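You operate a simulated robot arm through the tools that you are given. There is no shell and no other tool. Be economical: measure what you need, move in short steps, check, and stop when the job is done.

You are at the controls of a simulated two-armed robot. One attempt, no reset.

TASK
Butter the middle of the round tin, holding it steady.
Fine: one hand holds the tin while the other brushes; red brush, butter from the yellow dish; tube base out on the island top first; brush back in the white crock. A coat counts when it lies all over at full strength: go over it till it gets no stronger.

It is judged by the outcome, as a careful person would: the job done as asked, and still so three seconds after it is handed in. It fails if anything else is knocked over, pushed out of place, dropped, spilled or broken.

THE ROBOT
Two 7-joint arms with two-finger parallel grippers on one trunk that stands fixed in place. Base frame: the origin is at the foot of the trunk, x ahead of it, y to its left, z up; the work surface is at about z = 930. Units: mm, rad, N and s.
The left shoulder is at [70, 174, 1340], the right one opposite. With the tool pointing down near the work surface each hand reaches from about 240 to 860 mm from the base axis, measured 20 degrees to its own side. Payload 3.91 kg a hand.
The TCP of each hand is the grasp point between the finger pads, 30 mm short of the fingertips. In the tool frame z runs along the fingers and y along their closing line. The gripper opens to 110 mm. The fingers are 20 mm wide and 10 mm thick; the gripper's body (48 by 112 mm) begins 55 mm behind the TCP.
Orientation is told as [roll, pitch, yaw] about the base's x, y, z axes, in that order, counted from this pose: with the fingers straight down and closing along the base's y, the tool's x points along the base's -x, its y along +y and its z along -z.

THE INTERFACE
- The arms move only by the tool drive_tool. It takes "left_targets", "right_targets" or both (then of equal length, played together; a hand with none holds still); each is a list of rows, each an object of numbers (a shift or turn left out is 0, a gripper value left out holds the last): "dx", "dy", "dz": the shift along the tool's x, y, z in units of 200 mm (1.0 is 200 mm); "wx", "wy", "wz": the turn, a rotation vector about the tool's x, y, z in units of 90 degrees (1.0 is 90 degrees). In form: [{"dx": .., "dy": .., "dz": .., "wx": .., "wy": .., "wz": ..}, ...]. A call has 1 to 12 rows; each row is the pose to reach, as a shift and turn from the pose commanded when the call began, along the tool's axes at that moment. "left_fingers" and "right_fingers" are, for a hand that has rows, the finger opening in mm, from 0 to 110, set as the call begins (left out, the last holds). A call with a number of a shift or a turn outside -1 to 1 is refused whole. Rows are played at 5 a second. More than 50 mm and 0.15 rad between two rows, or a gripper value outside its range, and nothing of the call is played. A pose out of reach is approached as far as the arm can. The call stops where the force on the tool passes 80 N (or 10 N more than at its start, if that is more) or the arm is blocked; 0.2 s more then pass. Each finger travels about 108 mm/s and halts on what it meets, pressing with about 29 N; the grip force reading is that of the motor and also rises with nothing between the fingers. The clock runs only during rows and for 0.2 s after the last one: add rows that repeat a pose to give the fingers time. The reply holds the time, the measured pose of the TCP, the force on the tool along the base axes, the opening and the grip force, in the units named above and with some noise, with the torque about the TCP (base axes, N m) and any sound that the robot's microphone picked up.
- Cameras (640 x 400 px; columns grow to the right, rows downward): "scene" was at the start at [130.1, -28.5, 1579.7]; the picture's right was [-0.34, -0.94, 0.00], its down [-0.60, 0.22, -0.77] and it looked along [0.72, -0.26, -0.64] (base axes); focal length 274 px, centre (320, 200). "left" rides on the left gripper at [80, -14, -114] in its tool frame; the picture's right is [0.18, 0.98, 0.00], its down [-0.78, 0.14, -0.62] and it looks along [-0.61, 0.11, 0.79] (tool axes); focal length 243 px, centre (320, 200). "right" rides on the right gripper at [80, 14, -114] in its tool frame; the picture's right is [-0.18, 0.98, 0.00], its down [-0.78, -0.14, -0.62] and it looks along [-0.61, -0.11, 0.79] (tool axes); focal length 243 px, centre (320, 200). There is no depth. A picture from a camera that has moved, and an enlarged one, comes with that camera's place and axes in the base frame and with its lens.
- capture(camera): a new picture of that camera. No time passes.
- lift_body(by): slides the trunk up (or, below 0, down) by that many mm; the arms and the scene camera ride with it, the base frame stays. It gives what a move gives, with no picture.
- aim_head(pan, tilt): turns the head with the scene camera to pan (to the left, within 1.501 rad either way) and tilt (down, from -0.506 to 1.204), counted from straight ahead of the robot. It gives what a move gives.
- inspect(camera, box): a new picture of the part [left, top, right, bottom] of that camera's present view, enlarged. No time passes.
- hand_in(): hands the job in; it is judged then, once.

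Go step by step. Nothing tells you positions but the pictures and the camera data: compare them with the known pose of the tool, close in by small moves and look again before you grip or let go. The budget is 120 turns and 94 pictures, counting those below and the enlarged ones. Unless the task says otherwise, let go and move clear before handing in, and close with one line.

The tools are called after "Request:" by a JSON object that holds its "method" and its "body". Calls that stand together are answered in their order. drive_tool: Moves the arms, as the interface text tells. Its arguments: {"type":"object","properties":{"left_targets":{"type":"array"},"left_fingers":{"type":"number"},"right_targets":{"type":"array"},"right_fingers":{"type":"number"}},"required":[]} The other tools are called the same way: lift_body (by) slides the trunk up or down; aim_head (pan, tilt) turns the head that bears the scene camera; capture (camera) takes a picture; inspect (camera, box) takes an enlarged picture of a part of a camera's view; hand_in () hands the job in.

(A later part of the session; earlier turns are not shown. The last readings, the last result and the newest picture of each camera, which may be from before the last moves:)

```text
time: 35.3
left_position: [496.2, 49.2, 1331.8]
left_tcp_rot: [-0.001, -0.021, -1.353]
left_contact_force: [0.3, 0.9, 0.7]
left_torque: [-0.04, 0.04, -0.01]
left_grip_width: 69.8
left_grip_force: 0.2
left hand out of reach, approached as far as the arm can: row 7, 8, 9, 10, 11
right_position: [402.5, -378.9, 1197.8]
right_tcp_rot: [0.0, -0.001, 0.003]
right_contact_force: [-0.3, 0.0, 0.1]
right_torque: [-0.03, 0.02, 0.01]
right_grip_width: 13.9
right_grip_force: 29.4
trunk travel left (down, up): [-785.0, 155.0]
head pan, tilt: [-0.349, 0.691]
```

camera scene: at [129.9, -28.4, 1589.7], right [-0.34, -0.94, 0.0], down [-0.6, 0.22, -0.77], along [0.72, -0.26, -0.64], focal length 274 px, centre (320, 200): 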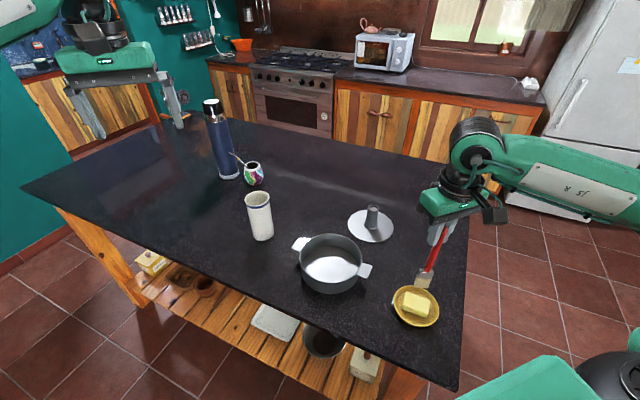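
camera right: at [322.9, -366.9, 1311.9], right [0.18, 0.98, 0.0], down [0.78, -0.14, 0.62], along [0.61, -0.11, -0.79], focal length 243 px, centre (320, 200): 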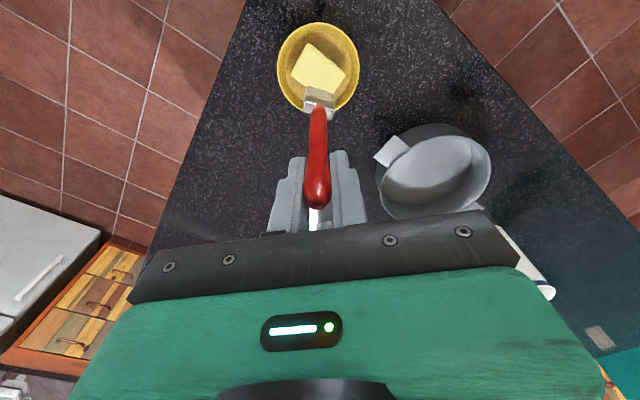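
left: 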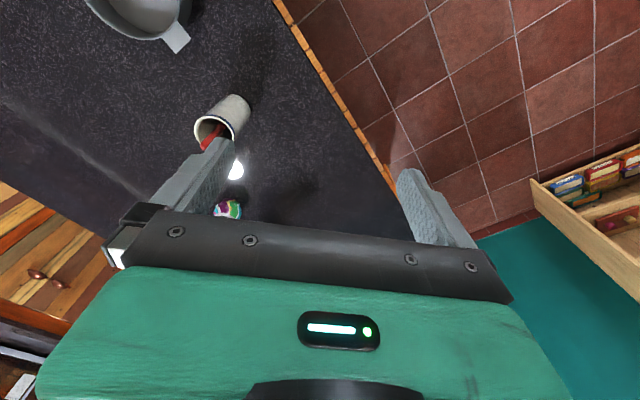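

That direction is out of range. I'll go the other way and use yaw +40°.

Request:
{"method": "drive_tool", "body": {"left_targets": [{"wz": -0.09, "dx": -0.035, "dy": 0.045, "dz": 0.04}, {"wz": -0.18, "dx": -0.07, "dy": 0.09, "dz": 0.08}, {"wz": -0.27, "dx": -0.105, "dy": 0.135, "dz": 0.12}, {"wz": -0.36, "dx": -0.14, "dy": 0.18, "dz": 0.16}, {"wz": -0.45, "dx": -0.175, "dy": 0.225, "dz": 0.2}, {"wz": -0.54, "dx": -0.21, "dy": 0.27, "dz": 0.24}, {"wz": -0.63, "dx": -0.245, "dy": 0.315, "dz": 0.28}, {"wz": -0.72, "dx": -0.28, "dy": 0.36, "dz": 0.32}, {"wz": -0.81, "dx": -0.315, "dy": 0.405, "dz": 0.36}, {"wz": -0.86, "dx": -0.35, "dy": 0.455, "dz": 0.41}]}}

Request:
{"method": "drive_tool", "body": {"left_targets": [{"wz": -0.09, "dy": -0.12, "dx": -0.05}, {"wz": -0.18, "dy": -0.24, "dx": -0.1}, {"wz": -0.27, "dy": -0.36, "dx": -0.15}, {"wz": -0.36, "dy": -0.48, "dx": -0.15}, {"wz": -0.444, "dy": -0.6, "dx": -0.15}, {"wz": -0.444, "dy": -0.6, "dx": -0.15}]}}

Request:
{"method": "capture", "body": {"camera": "left"}}

Request:
{"method": "capture", "body": {"camera": "scene"}}

```text
time: 37.5
left_position: [600.4, -3.2, 1256.3]
left_tcp_rot: [-0.017, -0.003, 0.003]
left_contact_force: [0.1, 0.2, -1.2]
left_torque: [0.02, -0.05, -0.02]
left_grip_width: 70.1
left_grip_force: 0.0
right_position: [402.8, -381.0, 1197.0]
right_tcp_rot: [0.002, 0.0, 0.002]
right_contact_force: [0.0, 0.5, 0.2]
right_torque: [-0.02, 0.02, 0.0]
right_grip_width: 13.8
right_grip_force: 28.4
trunk travel left (down, up): [-785.0, 155.0]
head pan, tilt: [-0.349, 0.691]
```

```text
time: 38.9
left_position: [631.0, -123.8, 1260.2]
left_tcp_rot: [-0.016, 0.011, 0.699]
left_contact_force: [0.2, -0.6, -0.1]
left_torque: [-0.03, 0.01, -0.02]
left_grip_width: 70.0
left_grip_force: 0.1
right_position: [402.9, -380.3, 1197.7]
right_tcp_rot: [0.0, -0.001, 0.003]
right_contact_force: [-0.6, 0.0, 0.0]
right_torque: [-0.01, 0.02, -0.02]
right_grip_width: 13.6
right_grip_force: 28.8
trunk travel left (down, up): [-785.0, 155.0]
head pan, tilt: [-0.349, 0.691]
```

```text
59 pictures are left
camera left: at [578.6, -183.8, 1374.3], right [-0.77, 0.64, -0.01], down [0.5, 0.62, 0.6], along [0.4, 0.46, -0.8], focal length 243 px, centre (320, 200)
```

left: 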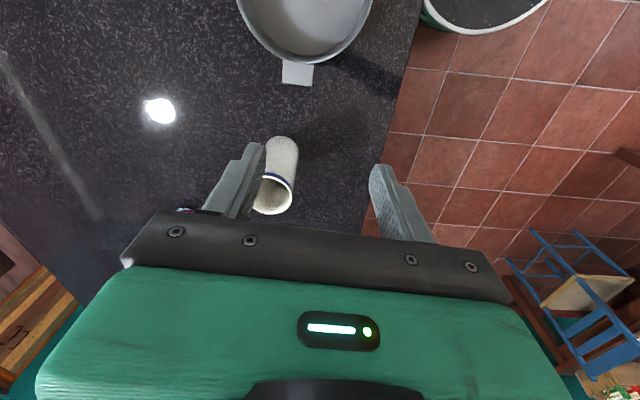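

```text
58 pictures are left
camera scene: at [130.2, -27.4, 1589.7], right [-0.34, -0.94, 0.0], down [-0.6, 0.22, -0.77], along [0.72, -0.26, -0.64], focal length 274 px, centre (320, 200)
```

scene: 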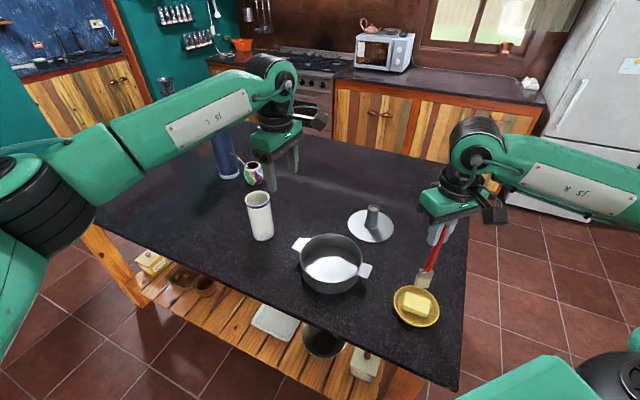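

The tab sits near (653,-157,978), about 45 mm wide and well aligned with yaw 40°. I'll descend to a hover with a 20° outward tilt so the camera stays off the middle of the tin.

Request:
{"method": "drive_tool", "body": {"left_targets": [{"dy": -0.04, "dz": 0.16, "wy": 0.05, "wx": 0.005}, {"dy": -0.08, "dz": 0.32, "wy": 0.1, "wx": 0.01}, {"dy": -0.12, "dz": 0.48, "wy": 0.15, "wx": 0.01}, {"dy": -0.16, "dz": 0.64, "wy": 0.2, "wx": 0.01}, {"dx": 0.005, "dy": -0.192, "dz": 0.8, "wy": 0.222, "wx": 0.01}, {"dx": 0.005, "dy": -0.192, "dz": 0.88, "wy": 0.222, "wx": 0.01}, {"dx": 0.005, "dy": -0.192, "dz": 0.88, "wy": 0.222, "wx": 0.01}], "left_fingers": 75}}

Request:
{"method": "capture", "body": {"camera": "left"}}

Request:
{"method": "capture", "body": {"camera": "scene"}}

```text
time: 40.5
left_position: [653.6, -158.9, 1082.3]
left_tcp_rot: [-0.034, 0.36, 0.688]
left_contact_force: [0.4, -0.4, 0.6]
left_torque: [-0.02, -0.03, 0.02]
left_grip_width: 74.9
left_grip_force: 0.1
right_position: [403.7, -381.0, 1197.1]
right_tcp_rot: [0.0, 0.001, 0.001]
right_contact_force: [1.0, -0.2, 0.8]
right_torque: [-0.01, 0.0, 0.03]
right_grip_width: 13.9
right_grip_force: 29.2
trunk travel left (down, up): [-785.0, 155.0]
head pan, tilt: [-0.349, 0.691]
```

```text
57 pictures are left
camera left: at [633.9, -189.7, 1216.5], right [-0.76, 0.65, 0.03], down [0.63, 0.72, 0.3], along [0.17, 0.25, -0.95], focal length 243 px, centre (320, 200)
```

left: 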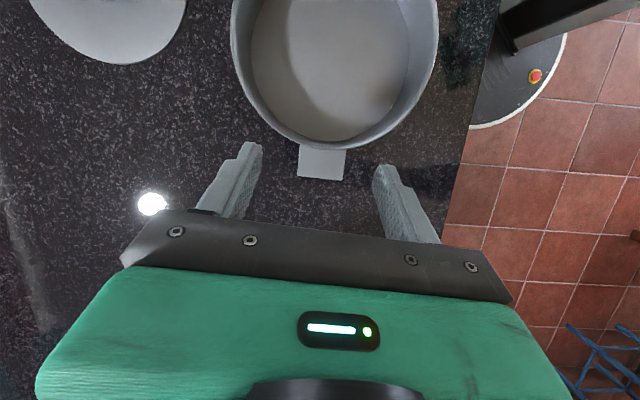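

```text
56 pictures are left
camera scene: at [130.2, -28.4, 1589.7], right [-0.34, -0.94, 0.0], down [-0.6, 0.22, -0.77], along [0.72, -0.26, -0.64], focal length 274 px, centre (320, 200)
```

scene: 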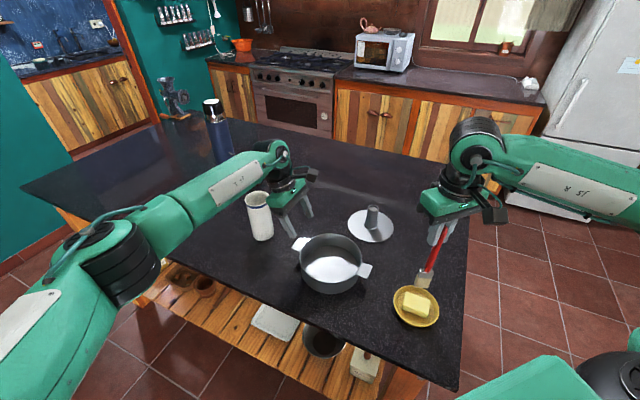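

Request:
{"method": "inspect", "body": {"camera": "scene", "box": [200, 120, 360, 300]}}

Request:
{"method": "inspect", "body": {"camera": "left", "box": [200, 90, 450, 240]}}

```text
2.22 times, centred on (280, 210) of scene
camera zoom: at [130.2, -28.4, 1589.7], right [-0.34, -0.94, 0.0], down [-0.6, 0.22, -0.77], along [0.72, -0.26, -0.64], focal length 609 px, centre (409, 178)
```

zoom: 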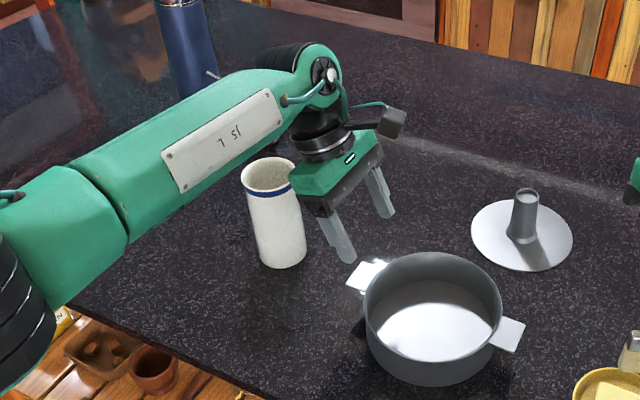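

```text
2.56 times, centred on (325, 165) of left
camera zoom: at [633.9, -189.7, 1216.5], right [-0.76, 0.65, 0.03], down [0.63, 0.72, 0.3], along [0.17, 0.25, -0.95], focal length 621 px, centre (307, 290)
```

zoom: 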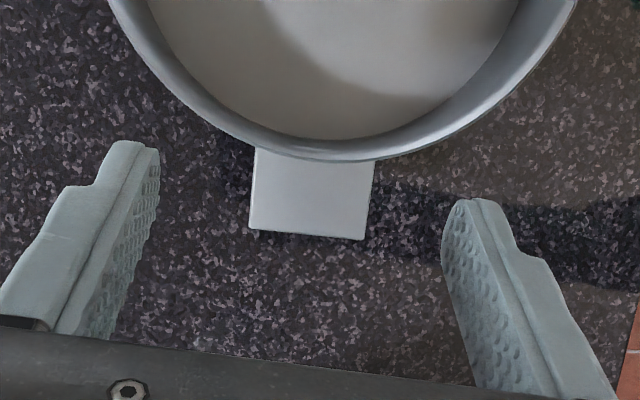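

The geometry is clear: tab centre about (651,-156), edges at about 44.5°. I'll descend and straddle it.

Request:
{"method": "drive_tool", "body": {"left_targets": [{"dx": -0.05, "dy": 0.021, "dz": 0.12, "wx": 0.0185, "wz": -0.051}, {"dx": -0.1, "dy": 0.021, "dz": 0.24, "wx": 0.0185, "wz": -0.051}, {"dx": -0.15, "dy": 0.021, "dz": 0.36, "wx": 0.0185, "wz": -0.051}, {"dx": -0.194, "dy": 0.021, "dz": 0.457, "wx": 0.0185, "wz": -0.051}, {"dx": -0.194, "dy": 0.021, "dz": 0.457, "wx": 0.0185, "wz": -0.051}]}}

Request:
{"method": "capture", "body": {"camera": "left"}}

Request:
{"method": "inspect", "body": {"camera": "scene", "box": [200, 120, 400, 300]}}

```text
time: 41.7
left_position: [658.4, -153.9, 983.9]
left_tcp_rot: [-0.031, 0.361, 0.773]
left_contact_force: [0.1, 0.8, 0.1]
left_torque: [0.01, 0.01, 0.01]
left_grip_width: 74.9
left_grip_force: 0.1
right_position: [403.7, -381.0, 1195.4]
right_tcp_rot: [0.001, -0.001, 0.003]
right_contact_force: [-0.5, 0.0, -0.3]
right_torque: [-0.03, 0.01, -0.03]
right_grip_width: 14.0
right_grip_force: 28.6
trunk travel left (down, up): [-785.0, 155.0]
head pan, tilt: [-0.349, 0.691]
```

```text
53 pictures are left
camera left: at [640.0, -185.7, 1117.9], right [-0.81, 0.58, 0.03], down [0.56, 0.77, 0.3], along [0.15, 0.26, -0.95], focal length 243 px, centre (320, 200)
```

left: 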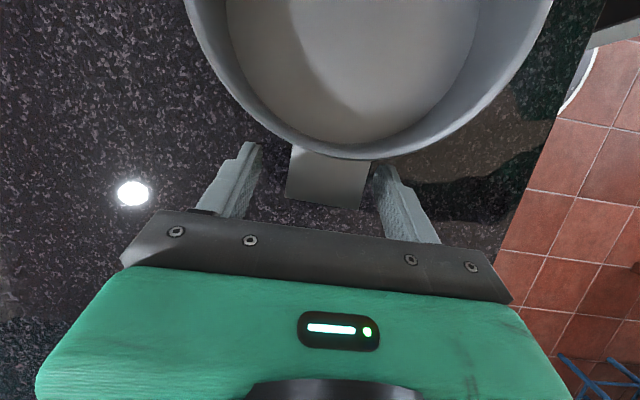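

```text
2.22 times, centred on (300, 210) of scene
camera zoom: at [129.9, -28.7, 1589.7], right [-0.34, -0.94, 0.0], down [-0.6, 0.22, -0.77], along [0.72, -0.26, -0.64], focal length 609 px, centre (364, 178)
```

zoom: 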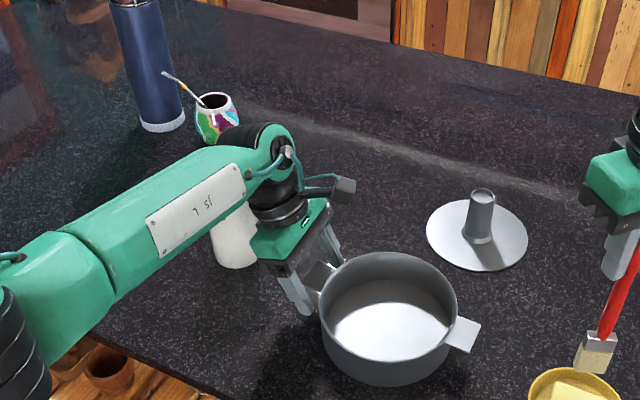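

The fingers straddle the tab squarely, so I'll close on it.

Request:
{"method": "drive_tool", "body": {"left_targets": [{}, {}, {}, {}], "left_fingers": 35}}

Request:
{"method": "inspect", "body": {"camera": "scene", "box": [200, 120, 400, 300]}}

```text
time: 42.7
left_position: [657.5, -153.9, 983.8]
left_tcp_rot: [-0.031, 0.361, 0.774]
left_contact_force: [-1.2, -0.4, 0.4]
left_torque: [-0.04, 0.01, -0.13]
left_grip_width: 44.6
left_grip_force: 29.0
right_position: [402.9, -380.8, 1197.3]
right_tcp_rot: [0.002, 0.0, 0.002]
right_contact_force: [0.1, 0.3, -0.4]
right_torque: [0.0, 0.01, 0.03]
right_grip_width: 14.0
right_grip_force: 28.7
trunk travel left (down, up): [-785.0, 155.0]
head pan, tilt: [-0.349, 0.691]
```

```text
2.22 times, centred on (300, 210) of scene
camera zoom: at [130.1, -28.5, 1589.7], right [-0.34, -0.94, 0.0], down [-0.6, 0.22, -0.77], along [0.72, -0.26, -0.64], focal length 609 px, centre (364, 178)
```

zoom: 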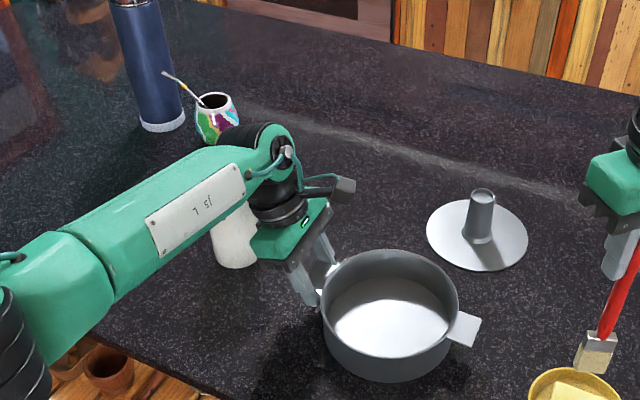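

The tin is held, reading 44.6 mm. Next is the butter, so I'll look at the brush tip over the dish.

Request:
{"method": "inspect", "body": {"camera": "scene", "box": [370, 220, 490, 340]}}

Request:
{"method": "inspect", "body": {"camera": "right", "box": [260, 10, 380, 220]}}

```text
3.33 times, centred on (430, 280) of scene
camera zoom: at [130.1, -28.5, 1589.7], right [-0.34, -0.94, 0.0], down [-0.6, 0.22, -0.77], along [0.72, -0.26, -0.64], focal length 914 px, centre (-47, -67)
```

zoom: 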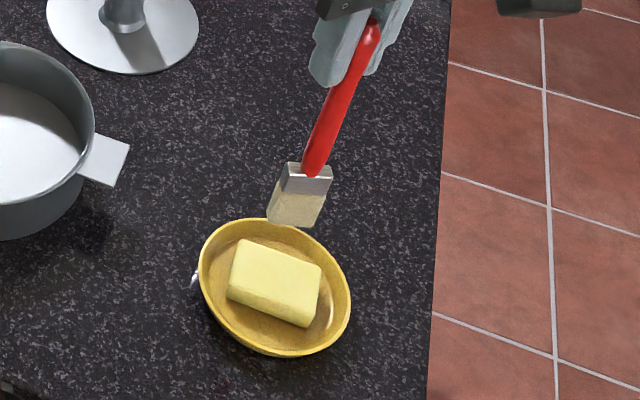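

```text
1.90 times, centred on (320, 115) of right
camera zoom: at [323.0, -366.9, 1311.7], right [0.18, 0.98, 0.0], down [0.78, -0.14, 0.61], along [0.61, -0.11, -0.79], focal length 462 px, centre (320, 362)
```

zoom: 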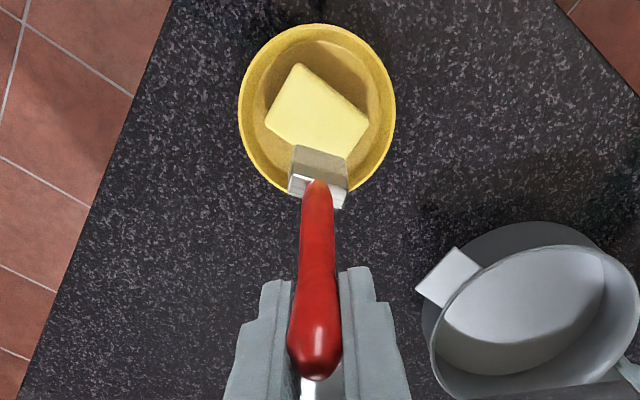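

The tip is about (-10,+2,-174) from the TCP, and the butter centre is near (387,-380) with its top around 955. I'll descend carefully.

Request:
{"method": "drive_tool", "body": {"right_targets": [{"dx": 0.03, "dy": -0.005, "dz": 0.1}, {"dx": 0.03, "dy": -0.005, "dz": 0.2}, {"dx": 0.03, "dy": -0.005, "dz": 0.27}, {"dx": 0.03, "dy": -0.005, "dz": 0.27}]}}

Request:
{"method": "inspect", "body": {"camera": "scene", "box": [370, 220, 490, 340]}}

Request:
{"method": "inspect", "body": {"camera": "right", "box": [260, 10, 380, 220]}}

```text
time: 43.7
left_position: [658.4, -153.9, 983.1]
left_tcp_rot: [-0.03, 0.362, 0.773]
left_contact_force: [0.5, 0.9, -0.8]
left_torque: [0.02, 0.01, -0.02]
left_grip_width: 44.5
left_grip_force: 29.0
right_position: [398.2, -381.7, 1144.0]
right_tcp_rot: [0.002, 0.0, 0.003]
right_contact_force: [0.2, 0.3, -0.5]
right_torque: [0.0, 0.02, 0.02]
right_grip_width: 13.8
right_grip_force: 28.6
trunk travel left (down, up): [-785.0, 155.0]
head pan, tilt: [-0.349, 0.691]
```

```text
3.33 times, centred on (430, 280) of scene
camera zoom: at [130.2, -28.5, 1589.7], right [-0.34, -0.94, 0.0], down [-0.6, 0.22, -0.77], along [0.72, -0.26, -0.64], focal length 914 px, centre (-47, -67)
```

zoom: 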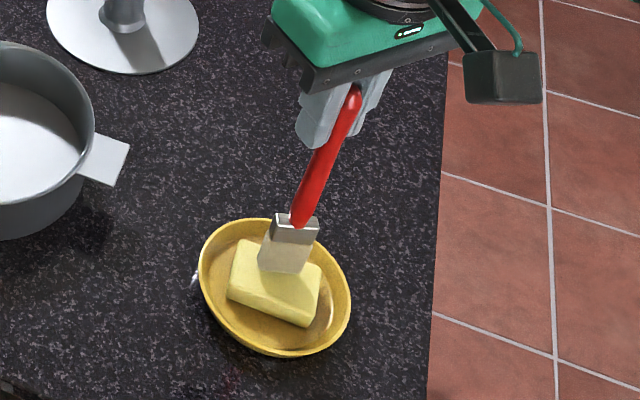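

```text
1.90 times, centred on (320, 115) of right
camera zoom: at [317.8, -368.1, 1258.5], right [0.18, 0.98, 0.0], down [0.78, -0.14, 0.61], along [0.61, -0.11, -0.79], focal length 462 px, centre (320, 362)
```

zoom: 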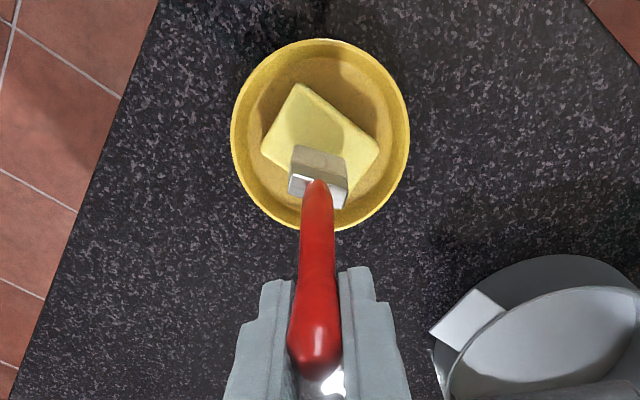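

Request:
{"method": "drive_tool", "body": {"right_targets": [{"dz": 0.02}, {"dz": 0.035}, {"dz": 0.05}, {"dz": 0.05}]}}

Request:
{"method": "inspect", "body": {"camera": "scene", "box": [370, 220, 490, 340]}}

```text
time: 44.7
left_position: [656.0, -152.9, 985.4]
left_tcp_rot: [-0.032, 0.362, 0.773]
left_contact_force: [-0.1, -0.6, -0.6]
left_torque: [0.12, -0.14, 0.01]
left_grip_width: 44.6
left_grip_force: 29.0
right_position: [397.7, -380.7, 1134.4]
right_tcp_rot: [-0.002, -0.002, 0.002]
right_contact_force: [0.8, -2.2, 22.8]
right_torque: [-0.24, -0.05, 0.03]
right_grip_width: 14.0
right_grip_force: 28.9
trunk travel left (down, up): [-785.0, 155.0]
head pan, tilt: [-0.349, 0.691]
```

```text
3.33 times, centred on (430, 280) of scene
camera zoom: at [128.8, -27.3, 1590.0], right [-0.34, -0.94, 0.0], down [-0.6, 0.22, -0.77], along [0.72, -0.26, -0.64], focal length 914 px, centre (-47, -67)
```

zoom: 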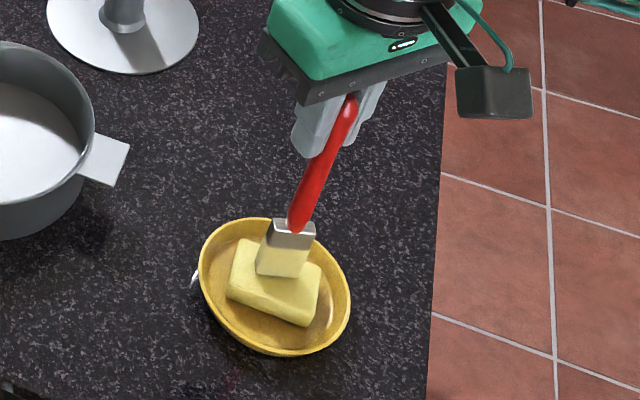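

It reads 22.8 N, which is pressing firmly. I'll ease off, make a small light wipe and lift to see the load.

Request:
{"method": "drive_tool", "body": {"right_targets": [{"dz": -0.025}, {"dz": -0.025, "dx": 0.025}, {"dz": -0.025, "dx": -0.025}, {"dz": -0.025}, {"dz": -0.15}, {"dz": -0.35}, {"dz": -0.35}]}}

Request:
{"method": "inspect", "body": {"camera": "scene", "box": [370, 220, 490, 340]}}

```text
time: 46.3
left_position: [657.4, -153.2, 983.4]
left_tcp_rot: [-0.032, 0.361, 0.773]
left_contact_force: [-0.4, 0.5, 0.0]
left_torque: [-0.12, 0.07, -0.13]
left_grip_width: 44.7
left_grip_force: 29.0
right_position: [397.7, -382.4, 1205.2]
right_tcp_rot: [0.001, 0.0, 0.001]
right_contact_force: [0.5, -0.1, -0.8]
right_torque: [0.01, 0.06, -0.03]
right_grip_width: 13.9
right_grip_force: 29.1
trunk travel left (down, up): [-785.0, 155.0]
head pan, tilt: [-0.349, 0.691]
```

```text
3.33 times, centred on (430, 280) of scene
camera zoom: at [130.0, -28.5, 1589.7], right [-0.34, -0.94, 0.0], down [-0.6, 0.22, -0.77], along [0.72, -0.26, -0.64], focal length 914 px, centre (-47, -67)
```

zoom: 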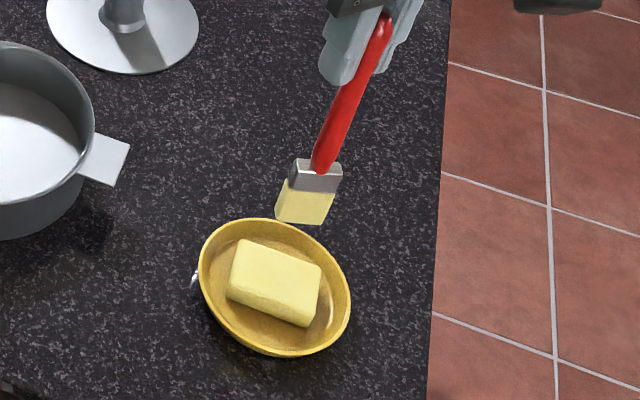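

The bristles are loaded. I'll move over the tin, keeping away from the left camera at (640,-186,1118).

Request:
{"method": "drive_tool", "body": {"right_targets": [{"dx": -0.135, "dy": 0.127}, {"dx": -0.27, "dy": 0.253}, {"dx": -0.405, "dy": 0.38}, {"dx": -0.54, "dy": 0.507}, {"dx": -0.675, "dy": 0.633}, {"dx": -0.81, "dy": 0.76}, {"dx": -0.81, "dy": 0.76}]}}

Request:
{"method": "drive_tool", "body": {"right_targets": [{"dz": 0.15}, {"dz": 0.3}, {"dz": 0.4}, {"dz": 0.4}]}}

Request:
{"method": "inspect", "body": {"camera": "scene", "box": [240, 150, 420, 310]}}

Request:
{"method": "capture", "body": {"camera": "right"}}

Request:
{"method": "capture", "body": {"camera": "left"}}

```text
time: 47.9
left_position: [658.2, -153.9, 985.6]
left_tcp_rot: [-0.031, 0.359, 0.774]
left_contact_force: [0.1, 0.3, 0.7]
left_torque: [-0.17, 0.17, -0.04]
left_grip_width: 44.8
left_grip_force: 29.0
right_position: [558.6, -229.9, 1202.6]
right_tcp_rot: [0.003, 0.001, 0.001]
right_contact_force: [-0.2, -0.8, -0.2]
right_torque: [0.04, -0.01, -0.01]
right_grip_width: 13.8
right_grip_force: 29.0
trunk travel left (down, up): [-785.0, 155.0]
head pan, tilt: [-0.349, 0.691]
```

```text
time: 48.9
left_position: [658.6, -153.8, 983.8]
left_tcp_rot: [-0.032, 0.362, 0.774]
left_contact_force: [-0.7, -0.5, 0.1]
left_torque: [0.05, 0.06, -0.09]
left_grip_width: 44.7
left_grip_force: 28.6
right_position: [559.7, -231.4, 1122.6]
right_tcp_rot: [0.0, 0.0, -0.001]
right_contact_force: [-0.3, 0.4, 0.2]
right_torque: [0.03, 0.01, 0.01]
right_grip_width: 13.8
right_grip_force: 29.2
trunk travel left (down, up): [-785.0, 155.0]
head pan, tilt: [-0.349, 0.691]
```

```text
2.50 times, centred on (330, 230) of scene
camera zoom: at [130.1, -28.4, 1589.7], right [-0.34, -0.94, 0.0], down [-0.6, 0.22, -0.77], along [0.72, -0.26, -0.64], focal length 686 px, centre (295, 125)
```

zoom: 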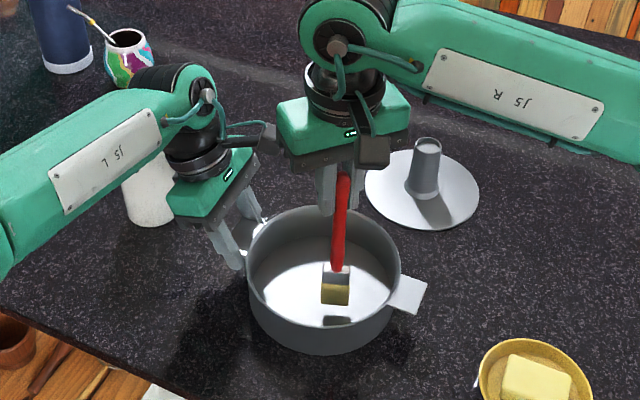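

```text
43 pictures are left
camera right: at [478.9, -216.5, 1237.0], right [0.18, 0.98, 0.0], down [0.78, -0.14, 0.61], along [0.61, -0.11, -0.79], focal length 243 px, centre (320, 200)
```

right: 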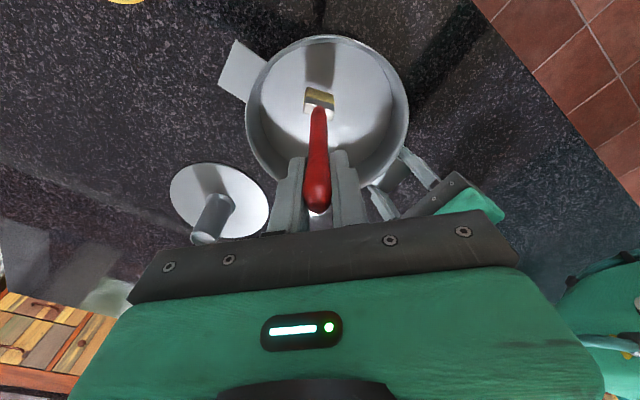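

```text
42 pictures are left
camera left: at [640.2, -185.5, 1118.0], right [-0.81, 0.58, 0.03], down [0.56, 0.77, 0.3], along [0.15, 0.26, -0.95], focal length 243 px, centre (320, 200)
```

left: 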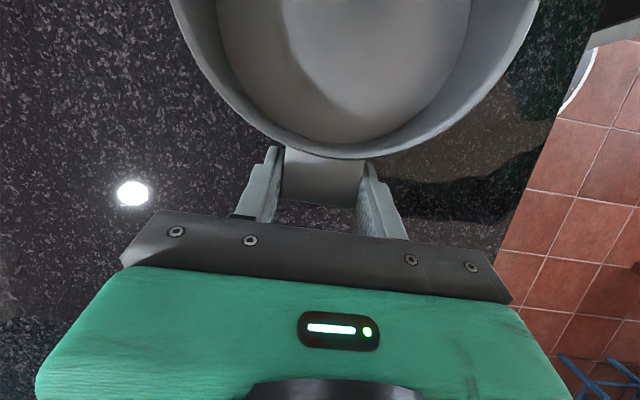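

The brush is over the tin floor, near side. I'll lower to light contact.

Request:
{"method": "drive_tool", "body": {"right_targets": [{"dz": 0.04}, {"dz": 0.06}, {"dz": 0.07}, {"dz": 0.07}]}}

```text
time: 49.9
left_position: [658.3, -153.3, 983.6]
left_tcp_rot: [-0.031, 0.362, 0.773]
left_contact_force: [2.5, -0.5, -2.0]
left_torque: [0.14, -0.16, 0.19]
left_grip_width: 44.6
left_grip_force: 29.3
right_position: [559.7, -229.8, 1109.3]
right_tcp_rot: [0.002, 0.001, 0.0]
right_contact_force: [-0.9, 0.7, 6.5]
right_torque: [0.01, 0.31, 0.01]
right_grip_width: 13.7
right_grip_force: 28.5
trunk travel left (down, up): [-785.0, 155.0]
head pan, tilt: [-0.349, 0.691]
```

Contact at 6.5 N. I'll do one stroke forward and back through the centre, then look.

Request:
{"method": "drive_tool", "body": {"right_targets": [{"dx": -0.07}, {"dx": -0.14}, {"dx": -0.2}, {"dx": -0.14}, {"dx": -0.07}, {"dx": 0.0}, {"dx": 0.07}, {"dx": 0.12}, {"dx": 0.06}, {"dx": 0.0}, {"dx": 0.0, "dz": -0.1}, {"dx": 0.1, "dz": -0.25}]}}

Request:
{"method": "inspect", "body": {"camera": "scene", "box": [280, 200, 400, 310]}}

Request:
{"method": "capture", "body": {"camera": "right"}}

```text
time: 52.5
left_position: [657.6, -153.4, 984.6]
left_tcp_rot: [-0.033, 0.361, 0.774]
left_contact_force: [-0.7, 0.4, -0.2]
left_torque: [0.06, 0.03, -0.1]
left_grip_width: 44.7
left_grip_force: 29.1
right_position: [537.6, -227.8, 1159.0]
right_tcp_rot: [0.002, -0.001, 0.002]
right_contact_force: [0.1, 0.0, 0.5]
right_torque: [-0.01, 0.0, 0.02]
right_grip_width: 13.7
right_grip_force: 29.0
trunk travel left (down, up): [-785.0, 155.0]
head pan, tilt: [-0.349, 0.691]
```

```text
3.64 times, centred on (340, 255) of scene
camera zoom: at [129.1, -28.4, 1589.7], right [-0.34, -0.94, 0.0], down [-0.6, 0.22, -0.77], along [0.72, -0.26, -0.64], focal length 997 px, centre (247, 0)
```

zoom: 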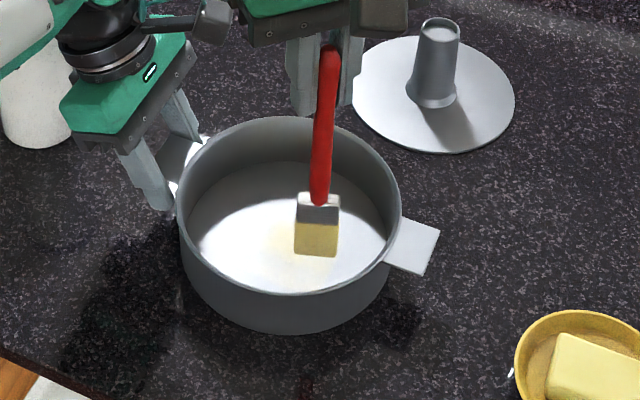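

```text
40 pictures are left
camera right: at [457.4, -214.2, 1274.3], right [0.18, 0.98, 0.0], down [0.78, -0.14, 0.62], along [0.61, -0.11, -0.79], focal length 243 px, centre (320, 200)
```

right: 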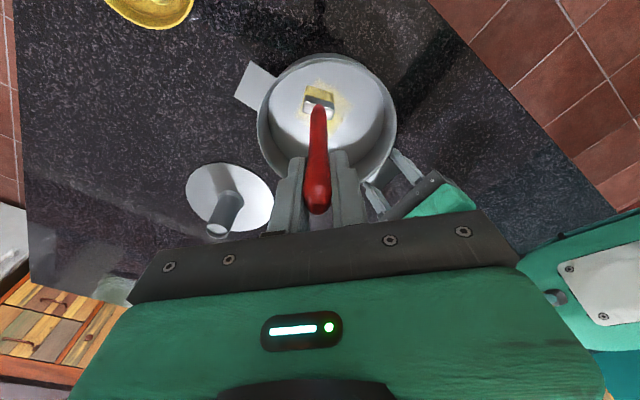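

Request:
{"method": "inspect", "body": {"camera": "right", "box": [250, 45, 405, 195]}}

```text
2.67 times, centred on (328, 120) of right
camera zoom: at [457.4, -214.2, 1274.3], right [0.18, 0.98, 0.0], down [0.78, -0.14, 0.62], along [0.61, -0.11, -0.79], focal length 647 px, centre (300, 413)
```

zoom: 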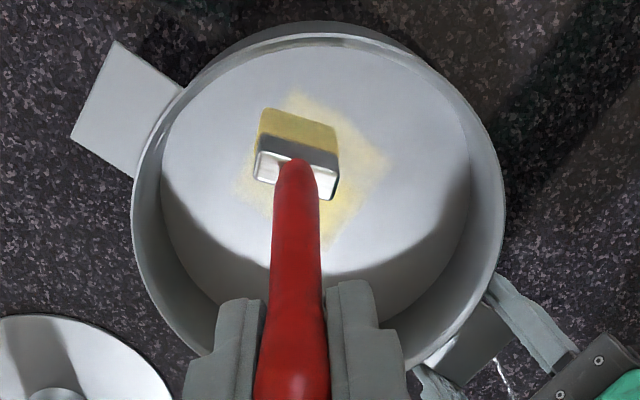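

The coat shows as a roughly 57 mm square turned 45°, centred near (566,-229), and it is still faint. I'll cover it line by line: centre and left side first, then the right side.

Request:
{"method": "drive_tool", "body": {"right_targets": [{"dz": 0.18}, {"dz": 0.25}, {"dx": -0.12, "dz": 0.25}, {"dx": -0.24, "dz": 0.25}, {"dx": -0.35, "dz": 0.25}, {"dx": -0.29, "dy": 0.09, "dz": 0.25}, {"dx": -0.18, "dy": 0.09, "dz": 0.25}, {"dx": -0.08, "dy": 0.09, "dz": 0.25}, {"dx": -0.13, "dy": 0.17, "dz": 0.25}, {"dx": -0.23, "dy": 0.17, "dz": 0.25}, {"dx": -0.23, "dy": 0.05, "dz": 0.25}, {"dx": -0.15, "dy": 0.0, "dz": 0.25}]}}

Request:
{"method": "drive_tool", "body": {"right_targets": [{"dx": 0.08, "dy": -0.09}, {"dx": -0.02, "dy": -0.09}, {"dx": -0.12, "dy": -0.09}, {"dx": -0.06, "dy": -0.17}, {"dx": 0.06, "dy": -0.17}, {"dx": 0.06, "dy": -0.06}, {"dx": 0.15, "dy": 0.0}, {"dx": 0.05, "dy": 0.0}, {"dx": -0.08, "dy": 0.0}, {"dx": -0.2, "dy": 0.0}, {"dx": -0.15, "dz": -0.1}, {"dx": 0.15, "dy": -0.25, "dz": -0.25}]}}

Request:
{"method": "inspect", "body": {"camera": "right", "box": [220, 20, 420, 200]}}

Request:
{"method": "inspect", "body": {"camera": "scene", "box": [280, 200, 400, 310]}}

```text
time: 55.1
left_position: [658.3, -154.5, 982.5]
left_tcp_rot: [-0.032, 0.36, 0.773]
left_contact_force: [-0.6, -0.9, 0.6]
left_torque: [-0.12, 0.09, 0.07]
left_grip_width: 44.7
left_grip_force: 28.7
right_position: [569.3, -229.0, 1109.6]
right_tcp_rot: [0.001, 0.001, 0.001]
right_contact_force: [-0.2, -0.6, 0.0]
right_torque: [-0.02, 0.01, 0.0]
right_grip_width: 13.8
right_grip_force: 29.2
trunk travel left (down, up): [-785.0, 155.0]
head pan, tilt: [-0.349, 0.691]
```

```text
refused: row 12 steps farther than a row can; nothing moved
```

```text
2.22 times, centred on (320, 110) of right
camera zoom: at [488.2, -215.8, 1224.6], right [0.18, 0.98, 0.0], down [0.78, -0.14, 0.62], along [0.61, -0.11, -0.79], focal length 539 px, centre (320, 400)
```

zoom: 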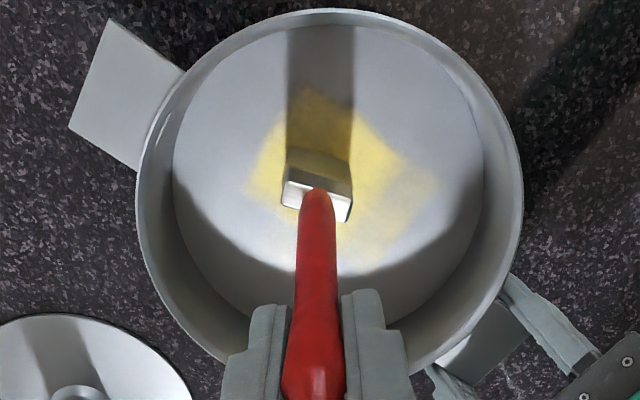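

```text
3.64 times, centred on (340, 255) of scene
camera zoom: at [129.7, -28.8, 1589.7], right [-0.34, -0.94, 0.0], down [-0.6, 0.22, -0.77], along [0.72, -0.26, -0.64], focal length 997 px, centre (247, 0)
```

zoom: 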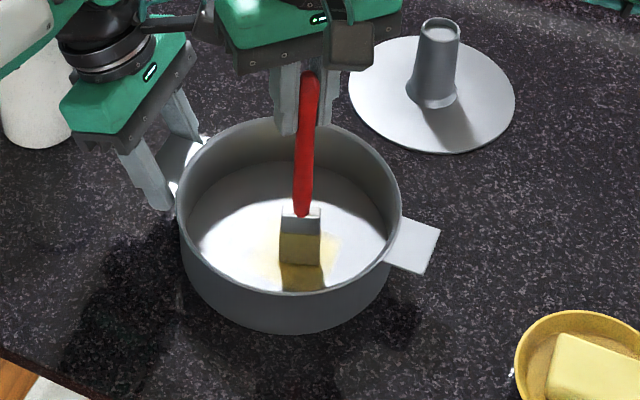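

The coat builds with each pass, but contact is now barely zero force. I'll continue on the right side 2 mm lower.

Request:
{"method": "drive_tool", "body": {"right_targets": [{"dz": 0.01}, {"dx": 0.08, "dy": -0.09, "dz": 0.01}, {"dx": -0.02, "dy": -0.09, "dz": 0.01}, {"dx": -0.12, "dy": -0.09, "dz": 0.01}, {"dx": -0.06, "dy": -0.17, "dz": 0.01}, {"dx": 0.06, "dy": -0.17, "dz": 0.01}, {"dx": 0.06, "dy": -0.06, "dz": 0.01}, {"dx": 0.17, "dy": 0.0, "dz": 0.01}, {"dx": 0.05, "dy": 0.0, "dz": 0.01}, {"dx": -0.08, "dy": 0.0, "dz": 0.01}, {"dx": -0.2, "dy": 0.0, "dz": 0.01}, {"dx": -0.1, "dz": 0.01}]}}

Request:
{"method": "drive_tool", "body": {"right_targets": [{"dx": -0.07, "dy": 0.09}, {"dx": 0.04, "dy": 0.09}, {"dx": 0.12, "dy": 0.09}, {"dx": 0.08, "dy": 0.17}, {"dx": -0.03, "dy": 0.17}, {"dx": 0.0, "dy": 0.09}, {"dx": 0.04}, {"dx": 0.04, "dz": -0.1}, {"dx": 0.1, "dz": -0.3}, {"dx": 0.2, "dy": -0.1, "dz": -0.4}]}}

Request:
{"method": "inspect", "body": {"camera": "right", "box": [220, 20, 420, 200]}}

```text
time: 57.7
left_position: [656.7, -154.4, 984.3]
left_tcp_rot: [-0.031, 0.362, 0.773]
left_contact_force: [-1.3, 1.0, -1.1]
left_torque: [-0.07, 0.14, -0.31]
left_grip_width: 45.0
left_grip_force: 28.9
right_position: [587.5, -228.7, 1109.3]
right_tcp_rot: [0.001, -0.002, 0.001]
right_contact_force: [1.9, 0.4, 5.7]
right_torque: [0.06, -0.33, -0.03]
right_grip_width: 13.9
right_grip_force: 29.1
trunk travel left (down, up): [-785.0, 155.0]
head pan, tilt: [-0.349, 0.691]
```

```text
time: 59.9
left_position: [656.8, -155.6, 983.6]
left_tcp_rot: [-0.033, 0.359, 0.772]
left_contact_force: [-0.4, 0.4, -0.5]
left_torque: [-0.1, 0.16, -0.13]
left_grip_width: 44.9
left_grip_force: 28.8
right_position: [546.6, -252.3, 1188.3]
right_tcp_rot: [0.002, 0.0, 0.001]
right_contact_force: [0.1, -0.4, -0.2]
right_torque: [0.0, 0.01, -0.02]
right_grip_width: 14.0
right_grip_force: 29.4
trunk travel left (down, up): [-785.0, 155.0]
head pan, tilt: [-0.349, 0.691]
```

```text
2.22 times, centred on (320, 110) of right
camera zoom: at [466.9, -237.6, 1302.1], right [0.18, 0.98, 0.0], down [0.78, -0.14, 0.62], along [0.61, -0.11, -0.79], focal length 539 px, centre (320, 400)
```

zoom: 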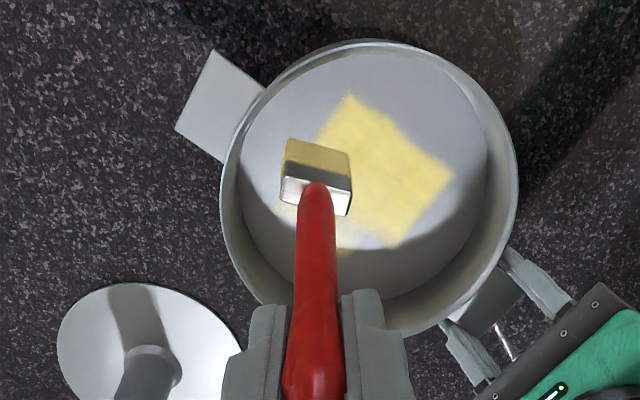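

The coat is a square of about 72 mm centred on the tin at (574,-222). I'll reload at the dish and look at the whole patch meanwhile.

Request:
{"method": "drive_tool", "body": {"right_targets": [{"dx": 0.12, "dy": -0.11, "dz": -0.085}, {"dx": 0.25, "dy": -0.22, "dz": -0.085}, {"dx": 0.37, "dy": -0.33, "dz": -0.085}, {"dx": 0.5, "dy": -0.44, "dz": -0.085}, {"dx": 0.62, "dy": -0.55, "dz": -0.085}, {"dx": 0.745, "dy": -0.66, "dz": -0.085}, {"dx": 0.745, "dy": -0.66, "dz": -0.085}]}}

Request:
{"method": "inspect", "body": {"camera": "scene", "box": [290, 220, 380, 300]}}

Request:
{"method": "capture", "body": {"camera": "right"}}

```text
time: 61.5
left_position: [657.8, -154.6, 983.2]
left_tcp_rot: [-0.03, 0.36, 0.775]
left_contact_force: [-1.1, -1.3, 2.0]
left_torque: [0.03, 0.04, -0.02]
left_grip_width: 44.7
left_grip_force: 29.4
right_position: [398.9, -382.3, 1205.0]
right_tcp_rot: [0.0, 0.001, 0.002]
right_contact_force: [0.2, 0.0, 0.2]
right_torque: [-0.01, 0.01, -0.03]
right_grip_width: 13.7
right_grip_force: 29.2
trunk travel left (down, up): [-785.0, 155.0]
head pan, tilt: [-0.349, 0.691]
```

```text
5.00 times, centred on (335, 260) of scene
camera zoom: at [131.0, -27.8, 1589.7], right [-0.34, -0.94, 0.0], down [-0.6, 0.22, -0.77], along [0.72, -0.26, -0.64], focal length 1371 px, centre (245, -100)
```

zoom: 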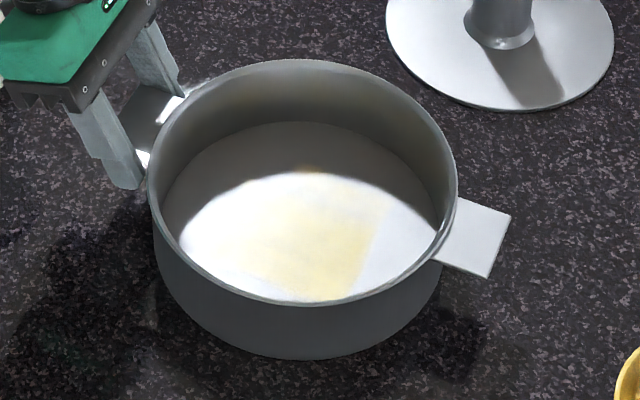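

```text
34 pictures are left
camera right: at [318.7, -367.7, 1318.7], right [0.18, 0.98, 0.0], down [0.78, -0.14, 0.61], along [0.6, -0.11, -0.79], focal length 243 px, centre (320, 200)
```

right: 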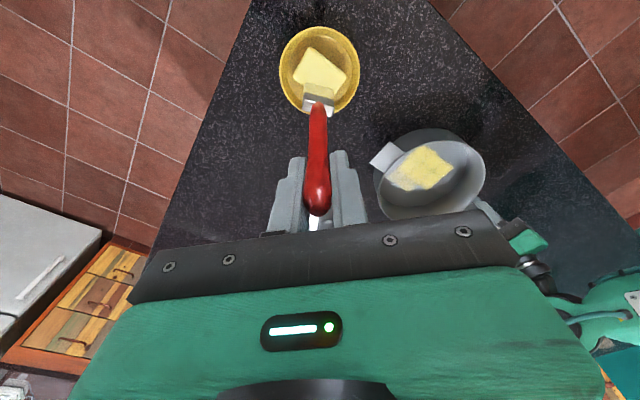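

Request:
{"method": "inspect", "body": {"camera": "right", "box": [370, 125, 490, 215]}}

Request:
{"method": "inspect", "body": {"camera": "right", "box": [270, 20, 370, 120]}}

```text
4.44 times, centred on (430, 170) of right
camera zoom: at [318.7, -367.7, 1318.7], right [0.18, 0.98, 0.0], down [0.78, -0.14, 0.61], along [0.6, -0.11, -0.79], focal length 1078 px, centre (-169, 333)
```

zoom: 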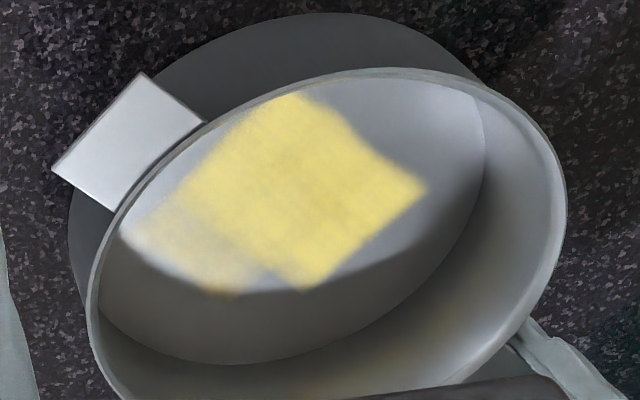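

```text
4.00 times, centred on (320, 70) of right
camera zoom: at [318.7, -367.7, 1318.7], right [0.18, 0.98, 0.0], down [0.78, -0.14, 0.61], along [0.6, -0.11, -0.79], focal length 970 px, centre (320, 720)
```

zoom: 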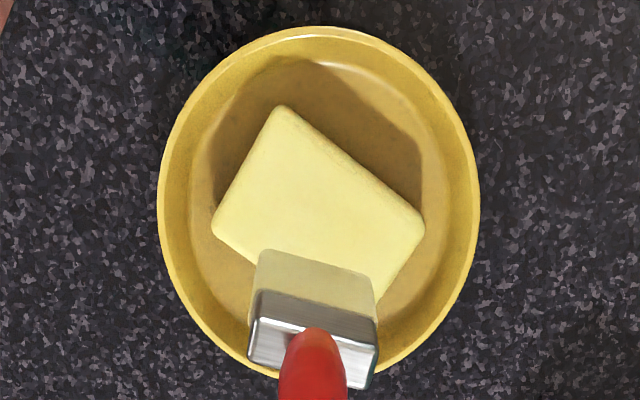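

The coat is strong over most of the square and weak on the far-right strip, with corners at about (640,-227) and (584,-285). I'll reload the brush first.

Request:
{"method": "drive_tool", "body": {"right_targets": [{"dz": 0.15, "dx": 0.02}, {"dz": 0.28, "dx": 0.02}, {"dz": 0.335, "dx": 0.02}, {"dz": 0.34, "dx": 0.02}, {"dz": 0.335, "dx": 0.035}, {"dz": 0.335, "dx": 0.0}, {"dz": 0.34, "dx": 0.02}, {"dz": 0.25, "dx": 0.02}, {"dz": 0.05, "dx": 0.01}, {"dz": 0.0}, {"dz": 0.0}]}}

Request:
{"method": "inspect", "body": {"camera": "scene", "box": [370, 220, 490, 340]}}

```text
time: 63.9
left_position: [656.5, -153.4, 984.2]
left_tcp_rot: [-0.031, 0.362, 0.774]
left_contact_force: [0.2, 0.5, 0.9]
left_torque: [-0.05, 0.04, -0.1]
left_grip_width: 44.7
left_grip_force: 29.1
right_position: [400.1, -381.8, 1203.9]
right_tcp_rot: [0.002, -0.001, 0.001]
right_contact_force: [-0.1, 1.0, -0.5]
right_torque: [0.0, 0.01, -0.01]
right_grip_width: 14.0
right_grip_force: 29.0
trunk travel left (down, up): [-785.0, 155.0]
head pan, tilt: [-0.349, 0.691]
```

```text
3.33 times, centred on (430, 280) of scene
camera zoom: at [129.9, -28.5, 1589.7], right [-0.34, -0.94, 0.0], down [-0.6, 0.22, -0.77], along [0.72, -0.26, -0.64], focal length 914 px, centre (-47, -67)
```

zoom: 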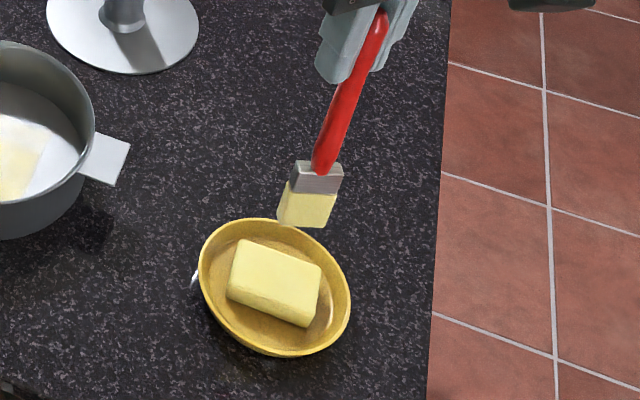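

Loaded. I'll go back to the tin and brush the weak far-right strip.

Request:
{"method": "drive_tool", "body": {"right_targets": [{"dx": -0.15, "dy": 0.095}, {"dx": -0.3, "dy": 0.19}, {"dx": -0.45, "dy": 0.28}, {"dx": -0.6, "dy": 0.375}, {"dx": -0.75, "dy": 0.47}, {"dx": -0.885, "dy": 0.56}, {"dx": -0.885, "dy": 0.56}]}}

Request:
{"method": "drive_tool", "body": {"right_targets": [{"dz": 0.23}, {"dz": 0.43}, {"dz": 0.49}, {"dx": -0.05, "dy": -0.05, "dz": 0.49}, {"dx": -0.11, "dy": -0.05, "dz": 0.49}, {"dx": -0.175, "dy": 0.01, "dz": 0.49}, {"dx": -0.235, "dy": 0.1, "dz": 0.49}, {"dx": -0.165, "dy": 0.125, "dz": 0.49}, {"dx": -0.1, "dy": 0.04, "dz": 0.49}, {"dx": -0.025, "dy": -0.025, "dz": 0.49}, {"dx": -0.125, "dy": -0.03, "dz": 0.49}, {"dx": -0.235, "dy": 0.09, "dz": 0.49}]}}

Request:
{"method": "capture", "body": {"camera": "right"}}

```text
time: 65.5
left_position: [658.0, -154.0, 984.6]
left_tcp_rot: [-0.03, 0.36, 0.774]
left_contact_force: [0.2, 1.2, 0.8]
left_torque: [-0.23, 0.19, 0.01]
left_grip_width: 44.7
left_grip_force: 29.0
right_position: [577.2, -270.5, 1205.7]
right_tcp_rot: [0.002, 0.002, 0.001]
right_contact_force: [0.2, -0.3, -1.0]
right_torque: [-0.03, 0.0, 0.0]
right_grip_width: 13.7
right_grip_force: 29.3
trunk travel left (down, up): [-785.0, 155.0]
head pan, tilt: [-0.349, 0.691]
```

```text
time: 68.1
left_position: [657.8, -152.7, 984.2]
left_tcp_rot: [-0.032, 0.36, 0.771]
left_contact_force: [1.0, 1.8, -2.0]
left_torque: [0.06, 0.03, 0.02]
left_grip_width: 44.6
left_grip_force: 29.0
right_position: [624.6, -251.8, 1108.5]
right_tcp_rot: [0.001, 0.002, 0.001]
right_contact_force: [-1.9, -1.5, 10.3]
right_torque: [-0.17, 0.22, 0.04]
right_grip_width: 14.0
right_grip_force: 28.9
trunk travel left (down, up): [-785.0, 155.0]
head pan, tilt: [-0.349, 0.691]
```

```text
30 pictures are left
camera right: at [544.3, -236.8, 1221.9], right [0.18, 0.98, 0.0], down [0.78, -0.14, 0.62], along [0.61, -0.11, -0.79], focal length 243 px, centre (320, 200)
```

right: 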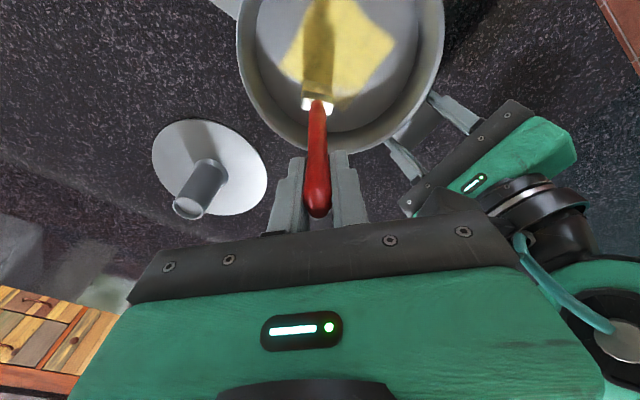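

Request:
{"method": "inspect", "body": {"camera": "right", "box": [240, 0, 450, 150]}}

```text
2.67 times, centred on (345, 75) of right
camera zoom: at [544.3, -236.8, 1221.9], right [0.18, 0.98, 0.0], down [0.78, -0.14, 0.62], along [0.61, -0.11, -0.79], focal length 647 px, centre (253, 533)
```

zoom: 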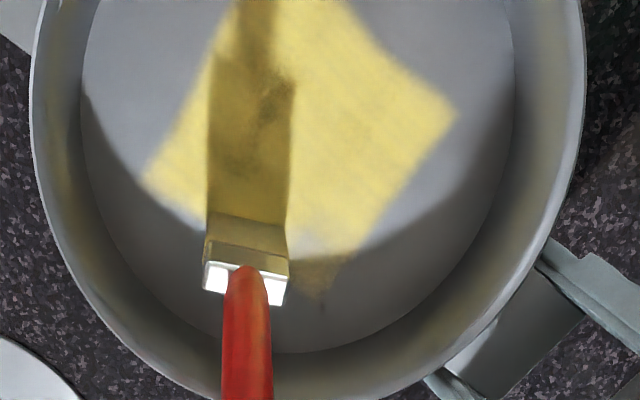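

The bottom corner near (640,-227) still needs work. I'll lean the hand back 15° to reach it while staying clear of the left camera.

Request:
{"method": "drive_tool", "body": {"right_targets": [{"dz": -0.05}, {"dz": -0.05, "dx": 0.04, "dy": 0.03, "wy": -0.055}, {"dz": -0.05, "dx": 0.08, "dy": 0.07, "wy": -0.11}, {"dz": -0.03, "dx": 0.115, "dy": 0.1, "wy": -0.167}, {"dz": 0.0125, "dx": 0.115, "dy": 0.1, "wy": -0.167}, {"dz": 0.0125, "dx": 0.165, "dy": 0.14, "wy": -0.167}, {"dz": 0.0125, "dx": 0.115, "dy": 0.1, "wy": -0.167}, {"dz": 0.0125, "dx": 0.165, "dy": 0.06, "wy": -0.167}, {"dz": 0.0125, "dx": 0.1, "dy": 0.1, "wy": -0.167}, {"dz": 0.0125, "dx": 0.2, "dy": 0.1, "wy": -0.167}, {"dz": 0.0125, "dx": 0.115, "dy": 0.11, "wy": -0.167}, {"dz": 0.0125, "dx": 0.165, "dy": 0.14, "wy": -0.167}]}}

Request:
{"method": "inspect", "body": {"camera": "right", "box": [220, 0, 430, 200]}}

```text
time: 70.7
left_position: [656.9, -154.0, 984.4]
left_tcp_rot: [-0.031, 0.361, 0.773]
left_contact_force: [-0.6, 5.1, -0.4]
left_torque: [-0.25, 0.29, -0.26]
left_grip_width: 44.8
left_grip_force: 29.3
right_position: [591.5, -223.3, 1103.6]
right_tcp_rot: [0.0, -0.265, 0.0]
right_contact_force: [2.7, -1.0, 8.7]
right_torque: [-0.34, -0.67, 0.0]
right_grip_width: 14.1
right_grip_force: 28.8
trunk travel left (down, up): [-785.0, 155.0]
head pan, tilt: [-0.349, 0.691]
```

```text
2.00 times, centred on (325, 100) of right
camera zoom: at [483.6, -208.6, 1192.7], right [0.17, 0.98, 0.05], down [0.59, -0.14, 0.8], along [0.79, -0.11, -0.6], focal length 485 px, centre (310, 400)
```

zoom: 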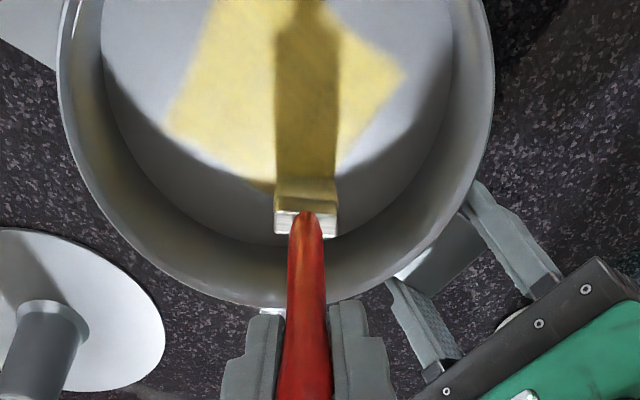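

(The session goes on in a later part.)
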